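You operate a simulated robot arm through the tools that you are given. There is no shell and no other tool. Be economical: measure what you need, move in short steps, check, and stop when the job is done.

Carry out the task below with a simulated robot arm. There is one attempt and no reset: what you move stays moved.

TASK
Put one of the test jars from the test table top on top of the green spares carton there.

It is judged by the outcome, as a careful person would: the job done as asked, and still so three seconds after it is handed in. It fails if anything else is knocked over, pushed out of place, dropped, spilled or broken.

THE ROBOT
A 6-joint arm with a two-finger parallel gripper, fixed in place. Base frame: the origin is at the foot of the arm, x ahead of it, y to its left, z up; the work surface is at about z = 85. Lengths are in cm, angles in degrees, forces in N, time in s.
With the tool pointing down near the work surface it reaches from about 24 to 64 cm from the base axis. Its first joint turns from -66.0 to 66.0 degrees. Payload 2.7 kg.
Tool frame: the origin (TCP) lies between the finger pads and is the grasp point; the fingertips stand 2.3 cm ahead of it; z points along the fingers, y is the line along which they close. The gripper opens to 9.4 cm. The fingers are 3.8 cm wide and 1 cm thick; the gripper's body (5.4 by 9.6 cm) begins 3.9 cm behind the TCP.
Orientation is told as [roll, pitch, yaw] about the base's x, y, z axes, in that order, counted from this pose: with the fingers straight down and closing along the base's y, the tool's x points along the base's -x, its y along +y and its z along -z.

THE INTERFACE
- The arm moves only by the tool move_arm. Its arguments are lists of equal length, an entry for each row: "translation": the shift along the tool's x, y, z in m, a list of three; "yaw": the turn about the tool's z in degrees. In form: {"translation": [[x, y, z], ...], "yaw": [yaw, ...]}. A call has 1 to 10 rows; each row shifts and turns the commanded pose from where the row before left it, along the tool's axes as they then stand. "hand" is the closure, from 0 (fully open) to 1 (shut), set as the call begins (left out, the last holds). A row lasts 0.2 s, in which the tool goes at most 5 cm and 8.6 degrees; a call with a longer step from one row to the next is refused whole, and so is a gripper value outside its range. A pose out of reach is approached as far as the arm can. The call stops where the force on the tool passes 40 N (or 10 N more than at its start, if that is more) or the arm is blocked; 0.2 s more then pass. The fingers move at their own pace (about 4.5 cm/s each) and stop on an object; they squeeze with about 26 N. The grip force told is the motor's: it shows also when the fingers shut on nothing. Time passes only in rows, and 0.2 s behind the last, so rows that do not move let the fingers close. It gives the time, the measured TCP pose, the force on the tool (base axes), the opening and the grip force at its end, in the units of the frame above (readings bear some noise).
- Cameras (640 x 400 px; columns grow to the right, rows downward): "scene" is fixed at [7.33, -42.83, 142]; the picture's right is [0.81, -0.59, 0.00], its down [-0.25, -0.34, -0.90] and it looks along [0.54, 0.73, -0.43] (base axes); focal length 336 px, centre (320, 200). "wrist" rides on the gripper at [-3.9, 0, -4.4] in the tool frame; the picture's right is [0.00, -1.00, 0.00], its down [0.97, 0.00, -0.24] and it looks along [0.24, 0.00, 0.97] (tool axes); focal length 218 px, centre (320, 200).
- capture(camera): a new picture of that camera. No time passes.
- measure_at(camera, pixels): there is no depth. For up to 12 entries [column, row, z] of the newest picture of that camera ("zoom" is the newest enlarged one), the place [x, y] in the base frame at which the ray of that pixel passes the height z, good to about 0.3 cm. No time passes.
- enlarge(camera, box): a new picture of the part [left, top, right, bottom] of that camera's present view, enlarged. No time passes.
- job_done(): hands the job in; it is judged then, once.

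Work in short steps. Measure before you move; look again where a grasp or a placing could have gone wrong, and mend it. You have 60 turns and 26 pictures in all, the two below and enlarged ones among them. Open the gripper and draw the arm clear of the work before you hand the job in, unless the task says otherwise; then end with one line.

The tools are called after "Emit:" by a JSON object that holds its "op" and its "data". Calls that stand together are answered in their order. move_arm: Moves the arm, as the interface text tells. Its arguments: {"type":"object","properties":{"translation":{"type":"array","items":{"type":"array","items":{"type":"number"}}},"yaw":{"type":"array","items":{"type":"number"}},"hand":{"type":"number"}},"required":["translation","yaw"]} The other tools are called the same way: capture (camera) takes a picture; measure_at (camera, pixels) gives the place at which the rays of pixels pass given heights; enlarge (camera, box) takes an enlarged picture of a part of a camera's view; job_done () hands the job in.

At the start:

```text
time: 0.0
tool_pos: [38.61, 17.3, 118.45]
tcp_rot: [0.0, 0.0, 0.0]
contact_force: [1.0, -0.1, 0.4]
opening: 9.43
gripper_force: 0.1
```

scene: 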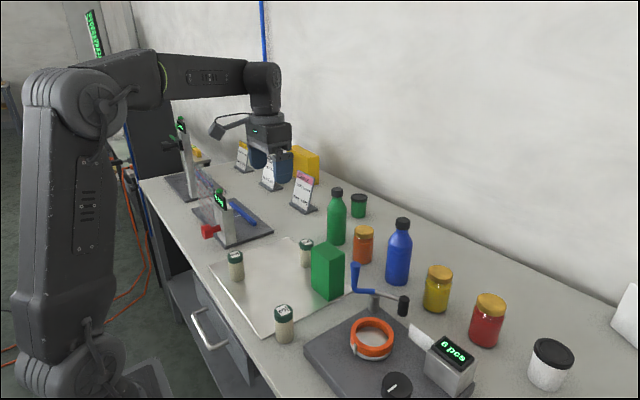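
wrist: 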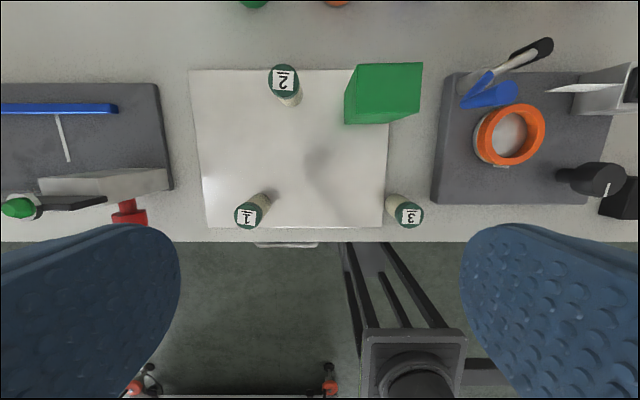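

The three numbered jars (1 at wrist (248,215), 2 at (285,80), 3 at (408,213)) surround or stand on a pale plate with the green carton at (385,95). I enlarge to see them closely.

Emit:
{"op": "enlarge", "data": {"camera": "scene", "box": [200, 220, 360, 350]}}

Emit:
{"op": "enlarge", "data": {"camera": "wrist", "box": [180, 50, 440, 250]}}

```text
3.08 times, centred on (280, 285) of scene
```

zoom: 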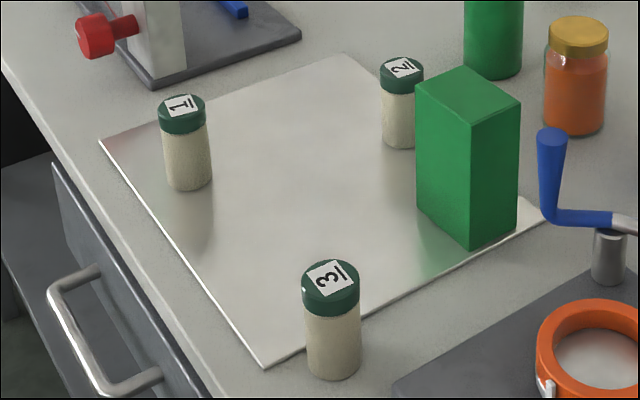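

```text
2.00 times, centred on (310, 150) of wrist
```

zoom: 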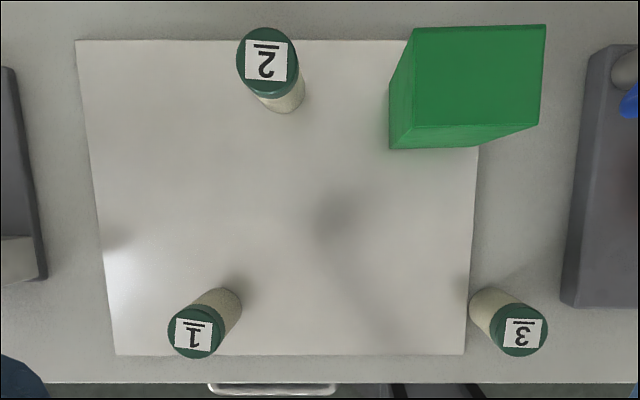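

Jars 1 and 2 stand on the pale plate (the table top); jar 3 is off it. Jar 1 is the freest. I measure it and the carton, at several heights to find the heights.

Emit:
{"op": "measure_at", "data": {"camera": "scene", "pixels": [[329, 300.3, 85.3], [329, 259.5, 95], [329, 259.5, 97], [329, 259.5, 99], [237, 279.5, 85.3], [235, 253.8, 91], [235, 253.8, 92], [235, 253.8, 93], [235, 253.8, 94]]}}

Emit:
{"op": "measure_at", "data": {"camera": "zoom", "pixels": [[390, 149, 85.3], [413, 127, 97], [413, 127, 99], [541, 125, 97], [546, 24, 97], [413, 27, 97], [196, 333, 92], [196, 333, 94], [222, 303, 85.3], [268, 62, 92], [268, 62, 94]]}}

```text
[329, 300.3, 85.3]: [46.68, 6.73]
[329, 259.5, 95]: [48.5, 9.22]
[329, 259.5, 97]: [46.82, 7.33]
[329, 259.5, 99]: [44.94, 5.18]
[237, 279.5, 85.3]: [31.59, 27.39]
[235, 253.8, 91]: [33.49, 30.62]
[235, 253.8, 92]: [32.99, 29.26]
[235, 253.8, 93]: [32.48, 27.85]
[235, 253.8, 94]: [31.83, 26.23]
```

```text
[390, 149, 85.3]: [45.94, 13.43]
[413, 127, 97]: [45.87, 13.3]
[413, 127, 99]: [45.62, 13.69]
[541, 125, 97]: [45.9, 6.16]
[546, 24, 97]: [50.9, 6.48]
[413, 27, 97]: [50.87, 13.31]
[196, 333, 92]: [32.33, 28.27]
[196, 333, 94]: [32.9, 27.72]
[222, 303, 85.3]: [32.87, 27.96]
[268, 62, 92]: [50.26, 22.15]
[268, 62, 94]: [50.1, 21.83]
```

Carton: x≈46–51, y≈6.4–13.3, top z≈97.2. Jar 1: about (32.7, 27.9), top z≈93.5. I move above jar 1 at z≈104 and check.

Emit:
{"op": "move_arm", "data": {"translation": [[0.0117, 0.0212, 0.029], [0.0117, 0.0212, 0.029], [0.0117, 0.0212, 0.029], [0.0117, 0.0212, 0.029], [0.0117, 0.0212, 0.029], [0, 0, 0]], "yaw": [0, 0, 0, 0, 0, 0], "hand": 0}}

Emit:
{"op": "capture", "data": {"camera": "wrist"}}

```text
time: 1.4
tool_pos: [33.19, 28.36, 104.12]
tcp_rot: [0.1, -0.1, 0.0]
contact_force: [-0.8, -0.5, 0.7]
opening: 9.41
gripper_force: 0.0
```

```text
21 pictures are left
```

wrist: 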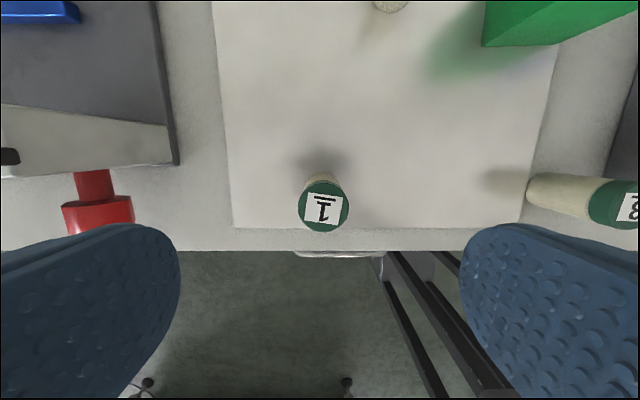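

Jar 1's lid is centred at (323,206); the red knob's edge is at (133,215). I measure both.

Emit:
{"op": "measure_at", "data": {"camera": "wrist", "pixels": [[323, 206, 93], [323, 206, 94], [298, 206, 93.5], [348, 206, 93.5], [133, 215, 89], [133, 215, 92], [321, 185, 85.5]]}}

```text
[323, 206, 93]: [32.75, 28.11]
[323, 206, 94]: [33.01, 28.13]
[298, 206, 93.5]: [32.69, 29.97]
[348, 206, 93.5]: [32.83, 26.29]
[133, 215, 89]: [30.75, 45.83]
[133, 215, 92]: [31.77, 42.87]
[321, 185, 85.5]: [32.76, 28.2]
```

Jar centre ≈(32.8, 28.13); the knob is far enough away. I correct and descend to z≈91.

Emit:
{"op": "move_arm", "data": {"translation": [[0.004, -0.0022, 0.03], [0, 0, 0.03], [0, 0, 0.03], [0, 0, 0.025], [0, 0, 0.015], [0, 0, 0]], "yaw": [0, 0, 0, 0, 0, 0]}}

Emit:
{"op": "capture", "data": {"camera": "scene"}}

Emit:
{"op": "capture", "data": {"camera": "wrist"}}

```text
time: 2.8
tool_pos: [32.6, 27.76, 90.98]
tcp_rot: [0.1, 0.0, 0.0]
contact_force: [0.0, 0.4, -0.2]
opening: 9.4
gripper_force: 0.0
```

```text
20 pictures are left
```

scene: 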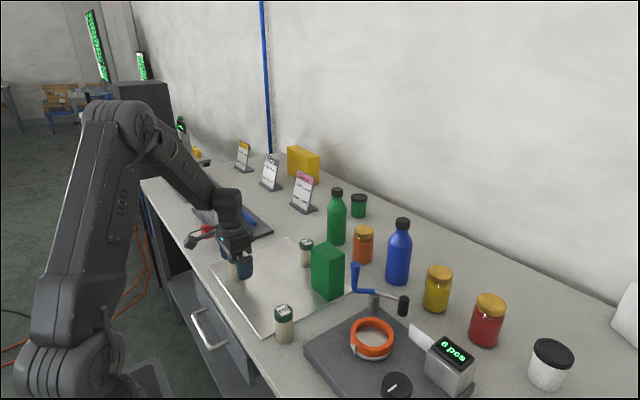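

```text
19 pictures are left
```

wrist: 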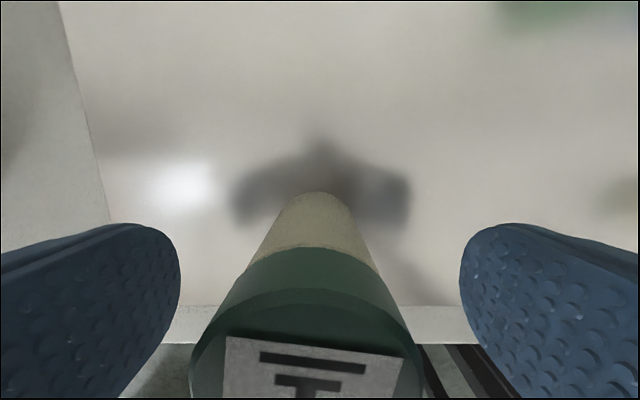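

Jar lid is around column 307, i.e. ~0.2 cm to +y of the tool. I shift that much, then close.

Emit:
{"op": "move_arm", "data": {"translation": [[0, 0.002, 0.003], [0, 0, 0]], "yaw": [0, 0]}}

Emit:
{"op": "move_arm", "data": {"translation": [[0, 0, 0], [0, 0, 0], [0, 0, 0], [0, 0, 0], [0, 0, 0], [0, 0, 0]], "yaw": [0, 0, 0, 0, 0, 0], "hand": 1}}

```text
time: 3.4
tool_pos: [32.4, 27.91, 90.63]
tcp_rot: [0.0, 0.1, 0.1]
contact_force: [-0.8, 0.3, 0.1]
opening: 9.41
gripper_force: 0.0
```

```text
time: 4.8
tool_pos: [32.42, 27.98, 90.62]
tcp_rot: [0.0, 0.0, 0.0]
contact_force: [-0.2, 1.1, 0.6]
opening: 3.78
gripper_force: 26.3
```

Gripped at 3.78 cm, 26 N. I lift straight up to about z = 107 and look.

Emit:
{"op": "move_arm", "data": {"translation": [[0, 0, -0.01], [0, 0, -0.02], [0, 0, -0.03], [0, 0, -0.035], [0, 0, -0.035], [0, 0, -0.035], [0, 0, 0]], "yaw": [0, 0, 0, 0, 0, 0, 0]}}

Emit:
{"op": "capture", "data": {"camera": "scene"}}

Emit:
{"op": "capture", "data": {"camera": "wrist"}}

```text
time: 6.4
tool_pos: [32.33, 28.1, 107.05]
tcp_rot: [0.0, 0.1, 0.0]
contact_force: [0.0, 0.2, -2.3]
opening: 3.81
gripper_force: 25.7
```

```text
18 pictures are left
```

scene: 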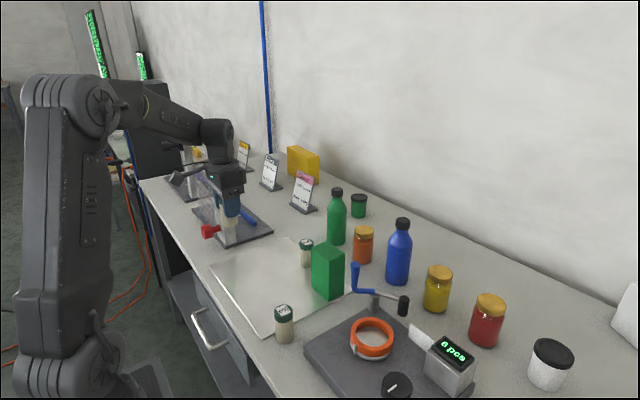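

```text
17 pictures are left
```

wrist: 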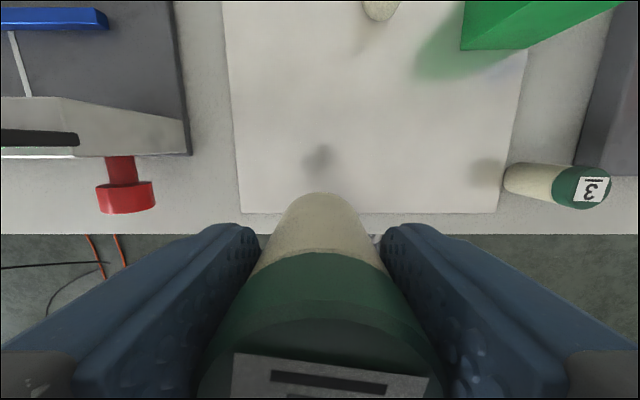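

Jar held cleanly. Its bottom is ~5.4 cm below the TCP (z≈101.6), above the carton top at 97.2; I carry it over the carton centre (48.4, 9.85).

Emit:
{"op": "move_arm", "data": {"translation": [[-0.01, -0.0117, 0], [-0.0211, -0.0244, 0], [-0.0211, -0.0244, 0], [-0.0211, -0.0244, 0], [-0.0211, -0.0244, 0], [-0.0211, -0.0244, 0], [-0.0211, -0.0244, 0], [-0.0204, -0.0239, 0], [0, 0, 0], [0, 0, 0]], "yaw": [0, 0, 0, 0, 0, 0, 0, 0, 0, 0]}}

Emit:
{"op": "capture", "data": {"camera": "wrist"}}

Emit:
{"op": "enlarge", "data": {"camera": "scene", "box": [260, 190, 420, 310]}}

```text
time: 8.6
tool_pos: [48.17, 9.73, 107.28]
tcp_rot: [0.0, -0.1, 0.0]
contact_force: [-0.3, -0.5, -1.9]
opening: 3.78
gripper_force: 26.6
```

```text
16 pictures are left
```

wrist: 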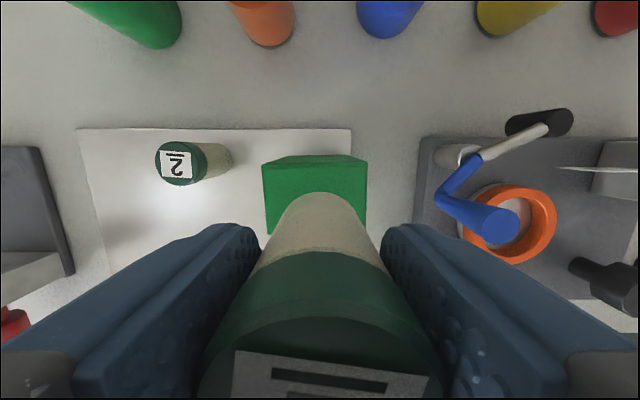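

```text
3.33 times, centred on (340, 250) of scene
```

zoom: 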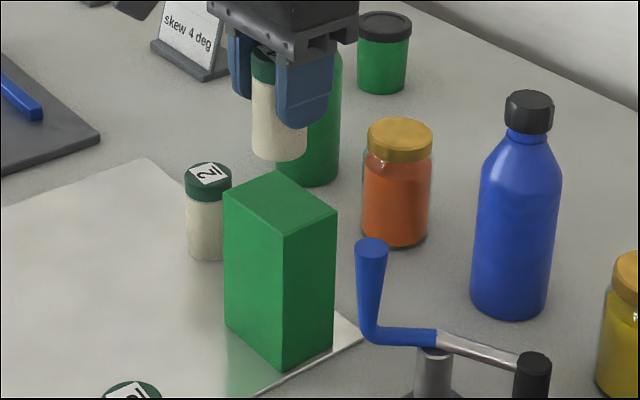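

I remeasure the carton's top corners from both views.

Emit:
{"op": "measure_at", "data": {"camera": "zoom", "pixels": [[224, 192, 97.2], [277, 170, 97.2], [337, 212, 97.2], [285, 238, 97.2], [279, 155, 101.8], [279, 155, 102.2]]}}

Emit:
{"op": "measure_at", "data": {"camera": "wrist", "pixels": [[262, 165, 97.2], [367, 161, 97.2], [275, 157, 85.2], [342, 155, 85.2]]}}

```text
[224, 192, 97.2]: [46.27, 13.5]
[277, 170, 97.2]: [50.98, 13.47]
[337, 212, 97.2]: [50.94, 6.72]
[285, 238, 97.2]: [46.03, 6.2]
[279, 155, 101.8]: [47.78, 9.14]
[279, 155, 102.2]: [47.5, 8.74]
```

```text
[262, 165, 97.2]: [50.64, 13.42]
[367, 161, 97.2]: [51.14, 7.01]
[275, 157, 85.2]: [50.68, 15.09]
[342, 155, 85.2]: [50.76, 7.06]
```

Carton centre ≈(48.5, 10.0); jar is nearly above it. I shift 0.25 cm in y and go down 3.9 cm, then look.

Emit:
{"op": "move_arm", "data": {"translation": [[0, 0.0025, 0.01], [0, 0, 0.01], [0, 0, 0.01], [0, 0, 0.009], [0, 0, 0]], "yaw": [0, 0, 0, 0, 0]}}

Emit:
{"op": "enlarge", "data": {"camera": "scene", "box": [290, 200, 370, 260]}}

```text
time: 9.8
tool_pos: [48.17, 9.9, 103.32]
tcp_rot: [0.0, 0.0, 0.1]
contact_force: [-0.4, 1.0, -1.8]
opening: 3.81
gripper_force: 25.9
```

```text
6.67 times, centred on (330, 230) of scene
```

zoom: 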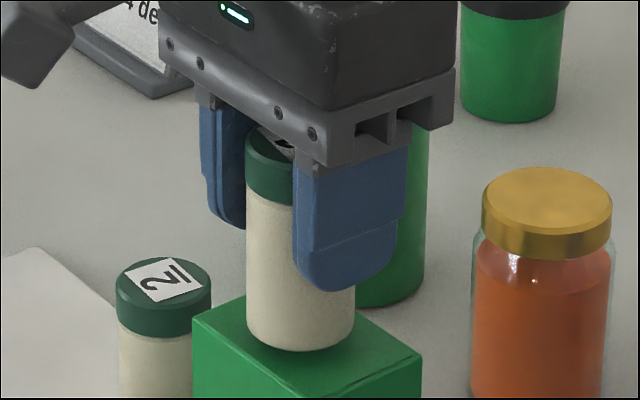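

The jar hovers slightly above the top, centred. I lower in small steps, watching the force.

Emit:
{"op": "move_arm", "data": {"translation": [[0, 0, 0.002], [0, 0, 0.002], [0, 0, 0]], "yaw": [0, 0, 0]}}

Emit:
{"op": "move_arm", "data": {"translation": [[0, 0, 0.0015], [0, 0, 0]], "yaw": [0, 0]}}

```text
time: 10.6
tool_pos: [48.1, 9.95, 102.9]
tcp_rot: [0.0, 0.0, 0.0]
contact_force: [0.1, 0.2, -2.2]
opening: 3.81
gripper_force: 25.6
```

```text
time: 11.2
tool_pos: [48.03, 9.92, 102.76]
tcp_rot: [0.0, 0.0, -0.1]
contact_force: [-1.2, -0.7, -0.9]
opening: 3.82
gripper_force: 26.2
```

Force is beginning to change perhaps; one more tiny step and a look.

Emit:
{"op": "move_arm", "data": {"translation": [[0, 0, 0.001], [0, 0, 0]], "yaw": [0, 0]}}

Emit:
{"op": "enlarge", "data": {"camera": "scene", "box": [290, 200, 370, 260]}}

```text
time: 11.8
tool_pos: [48.24, 10.01, 102.68]
tcp_rot: [0.0, 0.1, 0.1]
contact_force: [-0.8, 0.3, -1.7]
opening: 3.8
gripper_force: 26.3
```

```text
6.67 times, centred on (330, 230) of scene
```

zoom: 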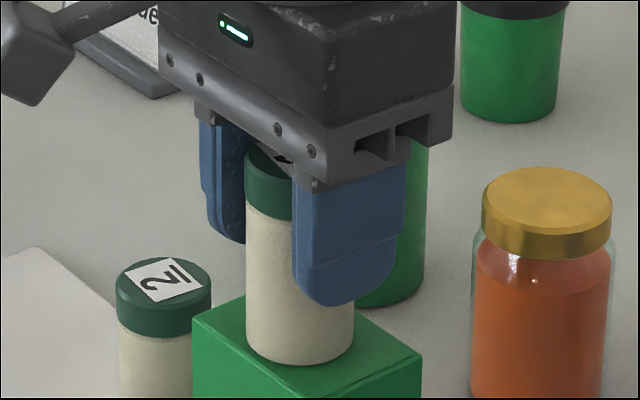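

Still ~0.2–0.3 cm from touching by the force (−1.7 N, the jar's weight). I continue in 1 mm steps.

Emit:
{"op": "move_arm", "data": {"translation": [[0, 0, 0.001], [0, 0, 0]], "yaw": [0, 0]}}

Emit:
{"op": "move_arm", "data": {"translation": [[0, 0, 0.001], [0, 0, 0]], "yaw": [0, 0]}}

```text
time: 12.4
tool_pos: [48.17, 9.96, 102.71]
tcp_rot: [0.2, -0.3, 0.0]
contact_force: [0.5, 2.3, 8.3]
opening: 3.83
gripper_force: 25.6
```

```text
time: 13.0
tool_pos: [48.18, 9.94, 102.61]
tcp_rot: [0.0, -0.3, 0.1]
contact_force: [-1.2, -0.4, 22.2]
opening: 3.83
gripper_force: 25.6
```

Contact is firm (22 N). I ease back 1.5 mm, then open the fingers.

Emit:
{"op": "move_arm", "data": {"translation": [[0, 0, -0.0013], [0, 0, 0]], "yaw": [0, 0]}}

Emit:
{"op": "move_arm", "data": {"translation": [[0, 0, 0], [0, 0, 0], [0, 0, 0], [0, 0, 0]], "yaw": [0, 0, 0, 0], "hand": 0.3}}

Emit:
{"op": "enlarge", "data": {"camera": "scene", "box": [270, 200, 390, 310]}}

```text
time: 13.6
tool_pos: [48.18, 9.96, 102.67]
tcp_rot: [0.0, -0.3, 0.0]
contact_force: [4.1, 1.2, 17.2]
opening: 3.79
gripper_force: 26.2
```

```text
time: 14.6
tool_pos: [48.13, 10.04, 102.65]
tcp_rot: [0.0, 0.1, 0.0]
contact_force: [0.3, -0.3, 0.3]
opening: 6.57
gripper_force: 0.1
```

```text
3.64 times, centred on (330, 255) of scene
```

zoom: 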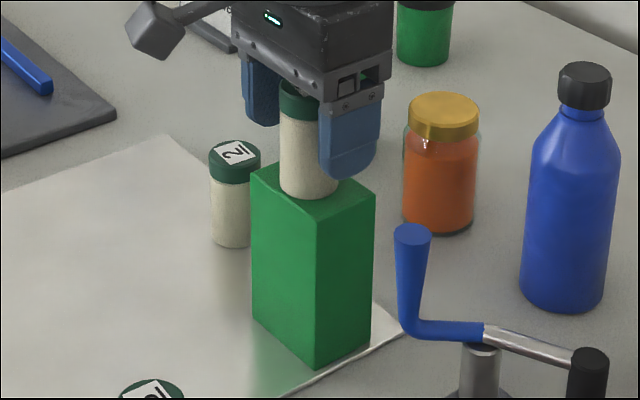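

The jar stands upright on the carton. I open fully and rise straight up, then check.

Emit:
{"op": "move_arm", "data": {"translation": [[0, 0, 0], [0, 0, -0.01], [0, 0, -0.03], [0, 0, -0.03], [0, 0, -0.03], [0, 0, -0.02], [0.03, 0, 0], [0.03, 0, 0], [0.03, 0, 0], [0, 0, 0]], "yaw": [0, 0, 0, 0, 0, 0, 0, 0, 0, 0], "hand": 0}}

Emit:
{"op": "capture", "data": {"camera": "scene"}}

Emit:
{"op": "capture", "data": {"camera": "wrist"}}

```text
time: 16.8
tool_pos: [39.14, 9.93, 114.57]
tcp_rot: [0.1, 0.0, 0.0]
contact_force: [0.0, 0.2, 0.3]
opening: 9.44
gripper_force: 0.0
```

```text
11 pictures are left
```

scene: 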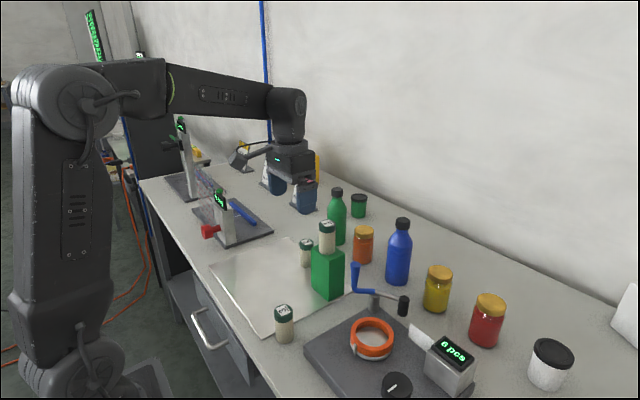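

```text
10 pictures are left
```

wrist: 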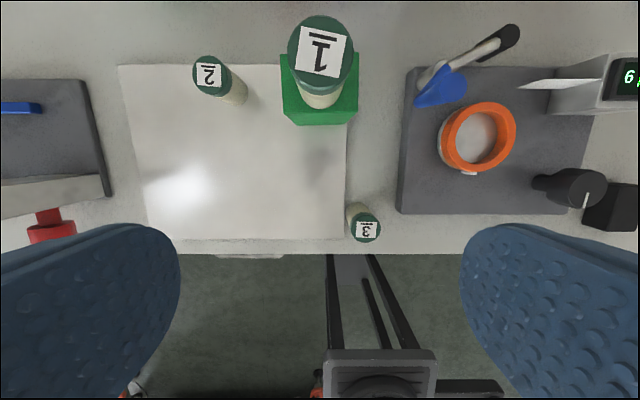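

Jar 1 stands upright on the carton at scene (327,238), nothing else has moved, and the arm is clear and open. I hand in.

Emit:
{"op": "job_done", "data": {}}

```text
The job is handed in.
```

Test jar 1, taken from the test table top, now stands upright on top of the green spares carton, and nothing else looks moved in the last pictures.
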